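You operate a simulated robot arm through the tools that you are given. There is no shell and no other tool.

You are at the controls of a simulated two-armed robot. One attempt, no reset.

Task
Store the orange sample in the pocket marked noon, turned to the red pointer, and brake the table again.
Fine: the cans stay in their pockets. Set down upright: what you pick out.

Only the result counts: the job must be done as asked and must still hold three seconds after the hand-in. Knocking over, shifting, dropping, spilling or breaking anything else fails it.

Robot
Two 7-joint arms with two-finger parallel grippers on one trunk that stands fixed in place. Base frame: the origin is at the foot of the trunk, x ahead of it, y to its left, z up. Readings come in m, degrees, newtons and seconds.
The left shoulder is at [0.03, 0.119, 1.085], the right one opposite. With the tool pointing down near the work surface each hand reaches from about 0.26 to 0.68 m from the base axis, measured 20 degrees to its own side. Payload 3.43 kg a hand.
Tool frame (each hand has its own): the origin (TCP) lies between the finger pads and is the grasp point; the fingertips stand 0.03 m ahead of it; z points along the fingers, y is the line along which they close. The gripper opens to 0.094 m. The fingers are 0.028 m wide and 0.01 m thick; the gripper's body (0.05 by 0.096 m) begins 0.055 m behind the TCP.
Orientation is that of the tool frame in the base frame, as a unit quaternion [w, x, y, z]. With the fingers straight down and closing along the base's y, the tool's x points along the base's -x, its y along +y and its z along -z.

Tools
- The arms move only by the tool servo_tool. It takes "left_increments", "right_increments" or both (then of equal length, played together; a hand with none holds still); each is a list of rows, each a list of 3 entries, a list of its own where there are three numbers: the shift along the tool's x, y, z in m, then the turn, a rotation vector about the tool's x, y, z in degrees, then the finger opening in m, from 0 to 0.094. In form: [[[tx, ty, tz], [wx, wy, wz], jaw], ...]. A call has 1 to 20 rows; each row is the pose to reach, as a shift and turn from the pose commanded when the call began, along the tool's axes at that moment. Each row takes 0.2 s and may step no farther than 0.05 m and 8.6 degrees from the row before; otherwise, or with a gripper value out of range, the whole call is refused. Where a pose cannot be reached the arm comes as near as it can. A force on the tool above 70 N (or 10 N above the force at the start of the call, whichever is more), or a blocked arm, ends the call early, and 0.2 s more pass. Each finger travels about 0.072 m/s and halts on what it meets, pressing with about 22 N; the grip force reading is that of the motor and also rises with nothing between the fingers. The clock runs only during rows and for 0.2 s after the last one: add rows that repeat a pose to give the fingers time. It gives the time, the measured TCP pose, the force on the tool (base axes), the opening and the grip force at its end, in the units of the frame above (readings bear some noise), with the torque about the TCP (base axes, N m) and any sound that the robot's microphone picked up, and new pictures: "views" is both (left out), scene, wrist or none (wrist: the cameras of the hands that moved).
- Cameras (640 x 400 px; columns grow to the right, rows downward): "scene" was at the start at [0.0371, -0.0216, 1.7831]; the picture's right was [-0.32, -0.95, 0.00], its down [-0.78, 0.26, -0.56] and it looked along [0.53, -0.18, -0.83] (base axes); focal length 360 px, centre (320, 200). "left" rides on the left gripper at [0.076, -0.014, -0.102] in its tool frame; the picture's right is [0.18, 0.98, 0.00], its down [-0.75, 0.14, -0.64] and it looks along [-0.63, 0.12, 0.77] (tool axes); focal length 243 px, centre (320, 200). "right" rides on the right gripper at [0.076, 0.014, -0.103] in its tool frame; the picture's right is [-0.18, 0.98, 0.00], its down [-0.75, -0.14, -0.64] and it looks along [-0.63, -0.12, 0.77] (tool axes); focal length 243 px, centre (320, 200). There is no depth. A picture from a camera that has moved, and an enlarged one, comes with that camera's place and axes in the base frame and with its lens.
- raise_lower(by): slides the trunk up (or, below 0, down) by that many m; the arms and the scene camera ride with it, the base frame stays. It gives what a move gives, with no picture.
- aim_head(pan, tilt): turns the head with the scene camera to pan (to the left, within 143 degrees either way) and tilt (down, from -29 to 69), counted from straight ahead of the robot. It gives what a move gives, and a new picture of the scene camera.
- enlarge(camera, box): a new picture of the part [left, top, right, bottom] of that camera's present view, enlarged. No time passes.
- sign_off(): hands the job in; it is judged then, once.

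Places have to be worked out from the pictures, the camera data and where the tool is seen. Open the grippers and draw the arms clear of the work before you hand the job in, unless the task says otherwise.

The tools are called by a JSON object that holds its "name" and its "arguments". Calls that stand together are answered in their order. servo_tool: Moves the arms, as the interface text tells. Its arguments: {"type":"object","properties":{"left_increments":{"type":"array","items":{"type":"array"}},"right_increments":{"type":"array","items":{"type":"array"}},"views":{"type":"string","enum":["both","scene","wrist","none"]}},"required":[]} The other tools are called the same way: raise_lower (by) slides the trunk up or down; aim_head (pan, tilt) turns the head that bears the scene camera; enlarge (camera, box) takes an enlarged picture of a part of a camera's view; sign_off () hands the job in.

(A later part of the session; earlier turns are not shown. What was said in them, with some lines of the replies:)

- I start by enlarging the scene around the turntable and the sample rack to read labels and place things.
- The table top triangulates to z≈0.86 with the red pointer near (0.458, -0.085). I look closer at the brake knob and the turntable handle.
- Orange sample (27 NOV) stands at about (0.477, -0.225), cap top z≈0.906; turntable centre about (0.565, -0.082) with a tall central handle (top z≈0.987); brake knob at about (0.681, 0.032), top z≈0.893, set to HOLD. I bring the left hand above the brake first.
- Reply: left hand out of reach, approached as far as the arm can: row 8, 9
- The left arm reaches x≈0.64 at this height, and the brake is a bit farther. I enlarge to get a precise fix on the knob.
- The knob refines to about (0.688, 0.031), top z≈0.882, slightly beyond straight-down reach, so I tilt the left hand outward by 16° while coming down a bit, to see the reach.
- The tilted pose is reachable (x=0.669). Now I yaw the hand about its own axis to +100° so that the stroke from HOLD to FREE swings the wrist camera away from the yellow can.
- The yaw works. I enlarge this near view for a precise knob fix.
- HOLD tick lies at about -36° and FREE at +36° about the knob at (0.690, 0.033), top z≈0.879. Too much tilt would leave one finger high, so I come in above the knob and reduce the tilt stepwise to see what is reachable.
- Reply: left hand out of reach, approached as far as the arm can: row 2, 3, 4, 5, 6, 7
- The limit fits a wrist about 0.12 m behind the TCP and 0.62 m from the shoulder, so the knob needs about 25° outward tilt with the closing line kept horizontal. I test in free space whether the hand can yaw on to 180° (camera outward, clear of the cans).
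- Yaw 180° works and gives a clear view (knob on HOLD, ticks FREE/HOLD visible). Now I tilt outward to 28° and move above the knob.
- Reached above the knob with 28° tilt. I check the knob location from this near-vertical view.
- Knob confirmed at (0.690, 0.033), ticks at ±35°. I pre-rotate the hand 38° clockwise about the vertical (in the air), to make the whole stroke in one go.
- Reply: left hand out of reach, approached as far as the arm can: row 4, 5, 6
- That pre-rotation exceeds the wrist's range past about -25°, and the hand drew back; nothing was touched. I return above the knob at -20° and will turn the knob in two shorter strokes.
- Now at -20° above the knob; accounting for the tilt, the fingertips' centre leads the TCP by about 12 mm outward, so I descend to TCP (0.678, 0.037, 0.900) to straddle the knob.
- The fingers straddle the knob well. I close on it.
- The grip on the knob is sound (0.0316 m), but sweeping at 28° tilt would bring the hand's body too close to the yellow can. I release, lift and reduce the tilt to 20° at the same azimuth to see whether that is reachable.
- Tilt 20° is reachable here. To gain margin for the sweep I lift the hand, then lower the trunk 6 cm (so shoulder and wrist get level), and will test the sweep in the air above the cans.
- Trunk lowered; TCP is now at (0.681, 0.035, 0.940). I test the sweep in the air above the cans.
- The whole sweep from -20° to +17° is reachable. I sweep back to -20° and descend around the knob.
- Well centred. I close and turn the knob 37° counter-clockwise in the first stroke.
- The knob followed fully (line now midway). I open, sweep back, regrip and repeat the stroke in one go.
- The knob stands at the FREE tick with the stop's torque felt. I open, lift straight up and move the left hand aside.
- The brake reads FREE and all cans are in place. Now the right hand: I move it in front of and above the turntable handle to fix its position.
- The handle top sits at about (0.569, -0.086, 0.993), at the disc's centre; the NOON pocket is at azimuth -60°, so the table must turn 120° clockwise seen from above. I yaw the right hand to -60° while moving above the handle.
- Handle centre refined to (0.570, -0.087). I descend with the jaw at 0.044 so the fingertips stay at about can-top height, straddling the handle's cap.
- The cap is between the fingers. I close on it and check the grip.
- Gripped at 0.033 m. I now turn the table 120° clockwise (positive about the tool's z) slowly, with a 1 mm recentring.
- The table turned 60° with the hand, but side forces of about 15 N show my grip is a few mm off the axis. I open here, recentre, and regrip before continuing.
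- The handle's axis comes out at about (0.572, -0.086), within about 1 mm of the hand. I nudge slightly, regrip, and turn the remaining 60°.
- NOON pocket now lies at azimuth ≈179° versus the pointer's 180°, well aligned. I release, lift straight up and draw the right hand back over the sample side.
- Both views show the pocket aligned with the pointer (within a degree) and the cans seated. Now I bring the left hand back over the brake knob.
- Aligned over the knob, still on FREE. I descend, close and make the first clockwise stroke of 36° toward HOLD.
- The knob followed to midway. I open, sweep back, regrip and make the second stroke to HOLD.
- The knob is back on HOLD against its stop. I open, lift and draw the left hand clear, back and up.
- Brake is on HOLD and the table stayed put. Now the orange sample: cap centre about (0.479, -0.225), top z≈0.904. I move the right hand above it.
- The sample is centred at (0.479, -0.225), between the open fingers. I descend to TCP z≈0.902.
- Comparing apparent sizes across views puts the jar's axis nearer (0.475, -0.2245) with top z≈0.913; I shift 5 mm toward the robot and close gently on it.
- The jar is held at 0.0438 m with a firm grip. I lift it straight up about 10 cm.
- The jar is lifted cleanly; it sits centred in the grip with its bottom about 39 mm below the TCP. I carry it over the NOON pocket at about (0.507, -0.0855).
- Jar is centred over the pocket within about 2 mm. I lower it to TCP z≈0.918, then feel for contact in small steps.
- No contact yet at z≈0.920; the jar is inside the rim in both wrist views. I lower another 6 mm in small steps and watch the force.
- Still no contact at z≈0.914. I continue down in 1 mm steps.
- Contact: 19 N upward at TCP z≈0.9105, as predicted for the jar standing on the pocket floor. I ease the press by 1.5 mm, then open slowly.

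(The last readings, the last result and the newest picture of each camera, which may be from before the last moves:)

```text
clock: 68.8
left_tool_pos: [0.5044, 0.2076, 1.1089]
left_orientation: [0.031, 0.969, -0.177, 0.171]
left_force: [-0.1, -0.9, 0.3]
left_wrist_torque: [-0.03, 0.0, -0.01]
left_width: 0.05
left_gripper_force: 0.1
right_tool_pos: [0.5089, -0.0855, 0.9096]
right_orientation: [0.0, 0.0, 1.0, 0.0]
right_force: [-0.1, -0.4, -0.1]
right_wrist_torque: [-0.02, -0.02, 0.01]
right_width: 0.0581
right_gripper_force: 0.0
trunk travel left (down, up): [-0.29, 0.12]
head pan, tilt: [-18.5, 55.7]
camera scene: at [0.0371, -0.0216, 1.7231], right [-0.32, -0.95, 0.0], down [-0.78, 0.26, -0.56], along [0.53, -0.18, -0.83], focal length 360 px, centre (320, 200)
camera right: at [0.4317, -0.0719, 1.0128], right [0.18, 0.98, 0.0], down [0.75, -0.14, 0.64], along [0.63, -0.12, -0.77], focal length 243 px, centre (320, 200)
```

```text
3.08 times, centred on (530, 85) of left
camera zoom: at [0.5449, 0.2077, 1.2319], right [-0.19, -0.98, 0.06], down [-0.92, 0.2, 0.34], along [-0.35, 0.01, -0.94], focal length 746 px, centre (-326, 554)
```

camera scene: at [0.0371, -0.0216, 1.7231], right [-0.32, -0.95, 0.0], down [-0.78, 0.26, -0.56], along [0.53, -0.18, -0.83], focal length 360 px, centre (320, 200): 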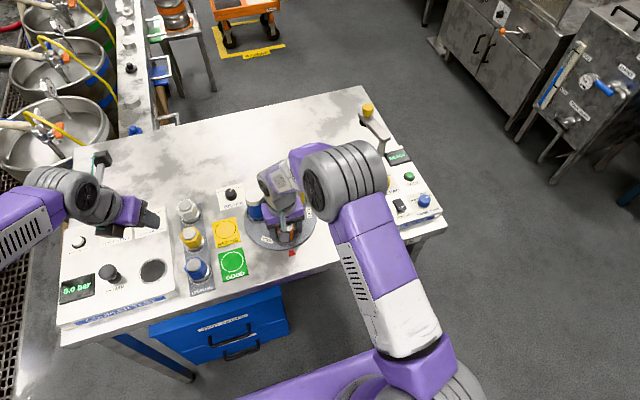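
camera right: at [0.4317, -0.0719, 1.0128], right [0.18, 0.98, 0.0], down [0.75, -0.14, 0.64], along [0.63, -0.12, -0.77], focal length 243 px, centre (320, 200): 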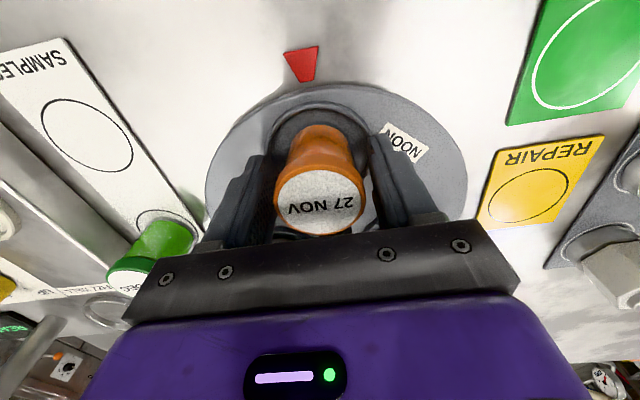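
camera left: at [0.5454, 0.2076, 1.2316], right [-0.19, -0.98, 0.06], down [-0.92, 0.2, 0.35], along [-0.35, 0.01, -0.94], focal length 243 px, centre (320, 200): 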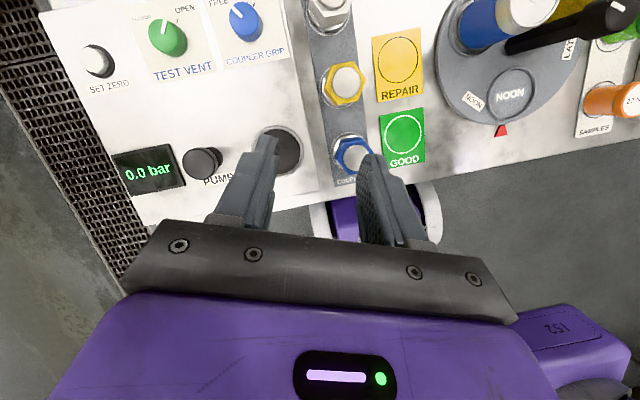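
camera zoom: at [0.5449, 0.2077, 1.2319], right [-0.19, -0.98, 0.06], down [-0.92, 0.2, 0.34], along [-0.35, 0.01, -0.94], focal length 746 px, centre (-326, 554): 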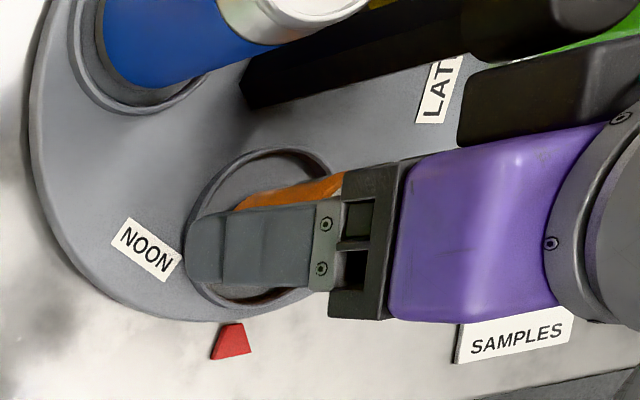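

The jar stands free and upright inside the pocket. I raise the right hand straight up and draw it back to its side.

{"name": "servo_tool", "arguments": {"right_increments": [[[0, 0, -0.01], [0, 0, 0], 0.058], [[0, 0, -0.03], [0, 0, 0], 0.058], [[0, 0, -0.06], [0, 0, 0], 0.058], [[0, 0, -0.1], [0, 0, 0], 0.06], [[0, 0, -0.14], [0, 0, 0], 0.07], [[0.02, -0.035, -0.16], [0, 0, 0], 0.07], [[0.04, -0.07, -0.18], [0, 0, 0], 0.07], [[0.06, -0.105, -0.2], [0, 0, 0], 0.08], [[0.08, -0.14, -0.22], [0, 0, 0], 0.09], [[0.1, -0.17, -0.24], [0, 0, 0], 0.09], [[0.1, -0.17, -0.24], [0, 0, 0], 0.09]]}}

{"name": "enlarge", "arguments": {"camera": "scene", "box": [205, 150, 355, 260]}}

{"name": "enlarge", "arguments": {"camera": "left", "box": [440, 0, 640, 150]}}

{"name": "enlarge", "arguments": {"camera": "right", "box": [300, 20, 500, 180]}}

```text
clock: 71.2
left_tool_pos: [0.5065, 0.2073, 1.1087]
left_orientation: [0.031, 0.969, -0.179, 0.17]
left_force: [-0.9, -0.6, 0.3]
left_wrist_torque: [-0.01, 0.01, -0.05]
left_width: 0.0502
left_gripper_force: 0.0
right_tool_pos: [0.4084, -0.2554, 1.1494]
right_orientation: [-0.001, 0.001, 1.0, 0.0]
right_force: [0.7, -0.4, -0.2]
right_wrist_torque: [-0.04, -0.01, -0.01]
right_width: 0.0898
right_gripper_force: 0.0
trunk travel left (down, up): [-0.29, 0.12]
head pan, tilt: [-18.5, 55.7]
camera scene: at [0.038, -0.0211, 1.723], right [-0.32, -0.95, 0.0], down [-0.78, 0.26, -0.56], along [0.53, -0.18, -0.83], focal length 360 px, centre (320, 200)
camera right: at [0.3309, -0.2425, 1.2525], right [0.18, 0.98, 0.0], down [0.75, -0.14, 0.64], along [0.63, -0.12, -0.77], focal length 243 px, centre (320, 200)
```

scene: 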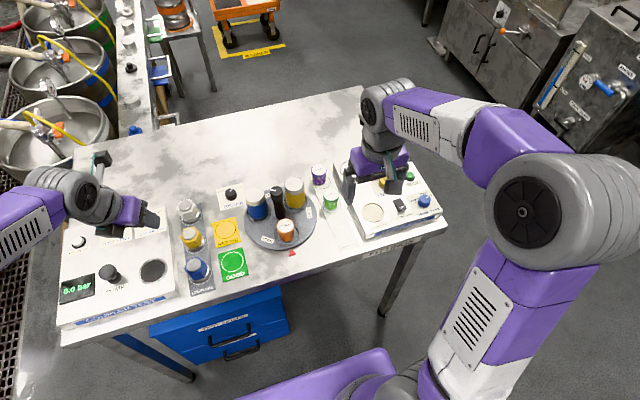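
right: 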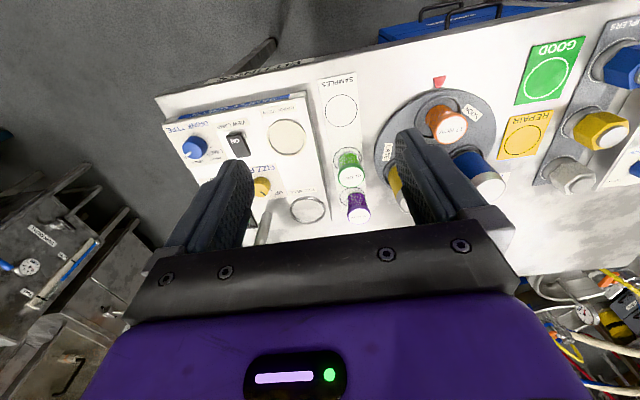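

```text
3.64 times, centred on (280, 205) of scene
camera zoom: at [0.038, -0.0211, 1.723], right [-0.32, -0.95, 0.0], down [-0.78, 0.26, -0.56], along [0.53, -0.18, -0.83], focal length 1309 px, centre (466, 182)
```

zoom: 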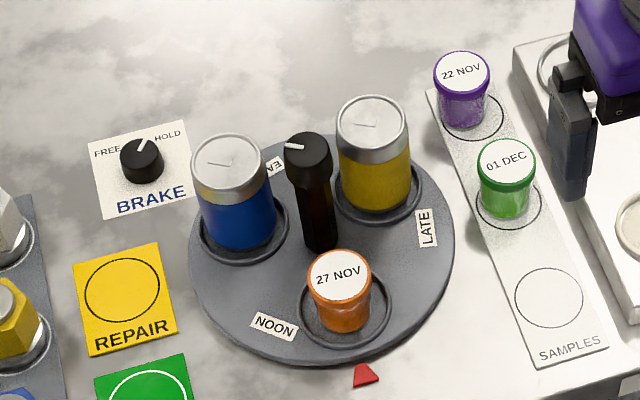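

```text
2.67 times, centred on (540, 75) of left
camera zoom: at [0.5456, 0.208, 1.2315], right [-0.19, -0.98, 0.06], down [-0.92, 0.2, 0.35], along [-0.35, 0.01, -0.94], focal length 647 px, centre (-267, 533)
```

zoom: 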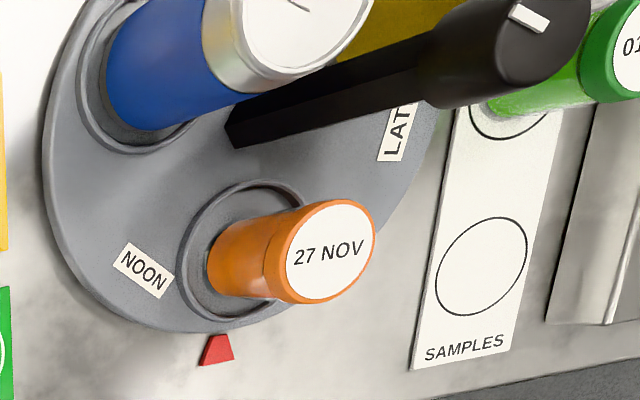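

```text
2.50 times, centred on (400, 100) of right
camera zoom: at [0.3309, -0.2425, 1.2525], right [0.18, 0.98, 0.0], down [0.75, -0.14, 0.64], along [0.63, -0.12, -0.77], focal length 606 px, centre (120, 450)
```

zoom: 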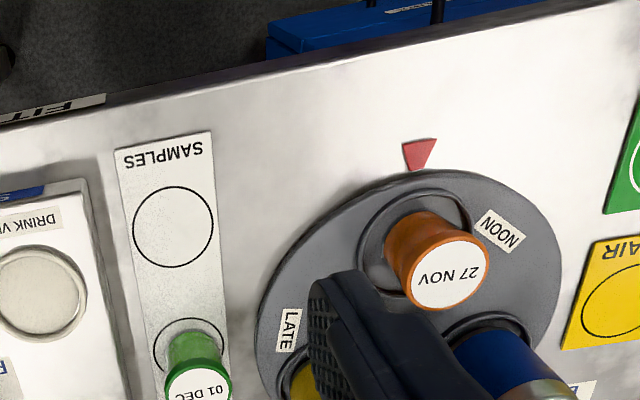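

Sample stands upright in the NOON pocket at the pointer, cans seated, brake on HOLD. I open the left gripper fully and raise it a bit, and check the brake and table once more.

{"name": "servo_tool", "arguments": {"left_increments": [[[0.0085, 0, -0.0235], [0, 0, 0], 0.07], [[0.0171, 0, -0.047], [0, 0, 0], 0.09], [[0.0171, 0, -0.047], [0, 0, 0], 0.09], [[0.0171, 0, -0.047], [0, 0, 0], 0.09]]}}

{"name": "enlarge", "arguments": {"camera": "scene", "box": [215, 180, 265, 220]}}

{"name": "enlarge", "arguments": {"camera": "scene", "box": [235, 180, 335, 260]}}

```text
clock: 72.2
left_tool_pos: [0.5045, 0.2052, 1.1575]
left_orientation: [0.032, 0.968, -0.178, 0.171]
left_force: [-0.3, 0.5, 0.1]
left_wrist_torque: [-0.01, 0.03, 0.0]
left_width: 0.09
left_gripper_force: 0.1
right_tool_pos: [0.4073, -0.2557, 1.1492]
right_orientation: [0.0, -0.001, 1.0, 0.001]
right_force: [-0.7, 0.6, 0.7]
right_wrist_torque: [0.0, -0.01, -0.04]
right_width: 0.0901
right_gripper_force: 0.1
trunk travel left (down, up): [-0.29, 0.12]
head pan, tilt: [-18.5, 55.7]
camera scene: at [0.037, -0.0217, 1.7231], right [-0.32, -0.95, 0.0], down [-0.78, 0.26, -0.56], along [0.53, -0.18, -0.83], focal length 360 px, centre (320, 200)
camera left: at [0.5437, 0.2059, 1.2816], right [-0.19, -0.98, 0.06], down [-0.92, 0.2, 0.34], along [-0.35, 0.01, -0.94], focal length 243 px, centre (320, 200)
```

scene: 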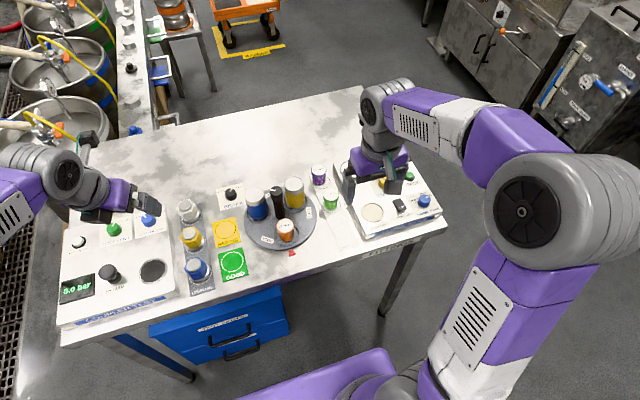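
left: 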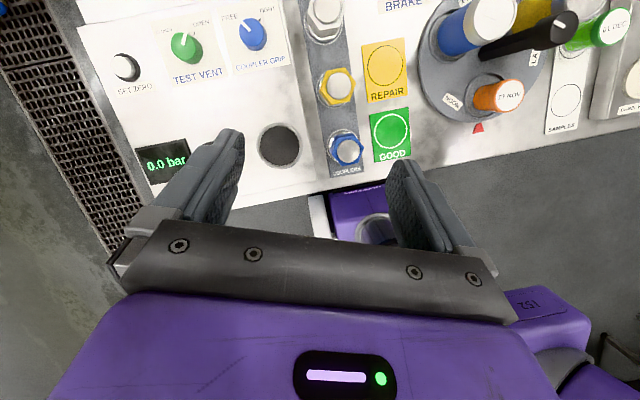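

```text
10.00 times, centred on (240, 200) of scene
camera zoom: at [0.037, -0.0217, 1.7231], right [-0.32, -0.95, 0.0], down [-0.78, 0.26, -0.56], along [0.53, -0.18, -0.83], focal length 3601 px, centre (1120, 200)
```

zoom: 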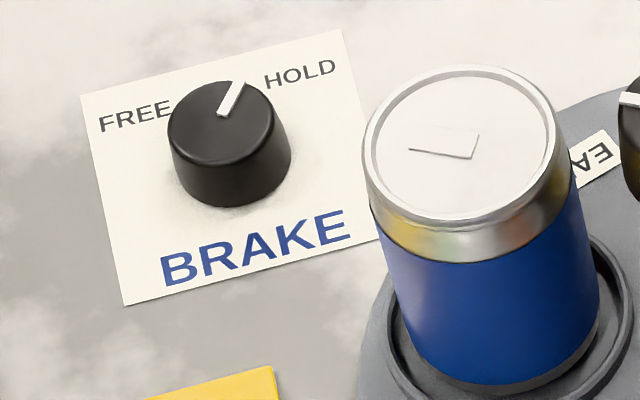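

```text
5.00 times, centred on (285, 220) of scene
camera zoom: at [0.037, -0.0217, 1.7231], right [-0.32, -0.95, 0.0], down [-0.78, 0.26, -0.56], along [0.53, -0.18, -0.83], focal length 1800 px, centre (495, 100)
```

zoom: 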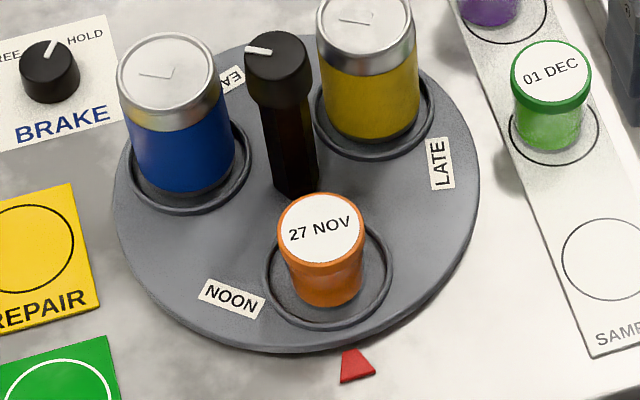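

The brake line points at HOLD as it did at the start, and the NOON pocket with the upright orange sample is at the red pointer. Both cans are seated and both hands are open and clear, so I hand the job in.

{"name": "sign_off", "arguments": {}}

```text
The job is handed in.
```

The orange sample (27 NOV) is standing upright in the NOON pocket, that pocket is turned to the red pointer, and the brake is back on HOLD. I have handed the job in. The result of the judging was not shown to me.

- **Alignment:** before I set the brake, two camera views put the pocket within about one degree of the pointer. The table looked unmoved in the last pictures.
- **Brake:** I turned the knob to FREE, turned the table 120° clockwise by its handle, then turned the knob back against its stop at HOLD. The last picture shows its line at HOLD.
- **Cans:** the blue and yellow cans stayed in their pockets through the turn.
- **Hands:** both grippers are open and drawn clear of the work. I saw nothing else knocked or shifted in the final pictures.

I lowered the trunk by 6 cm so the left hand could reach the brake knob, and left it there.
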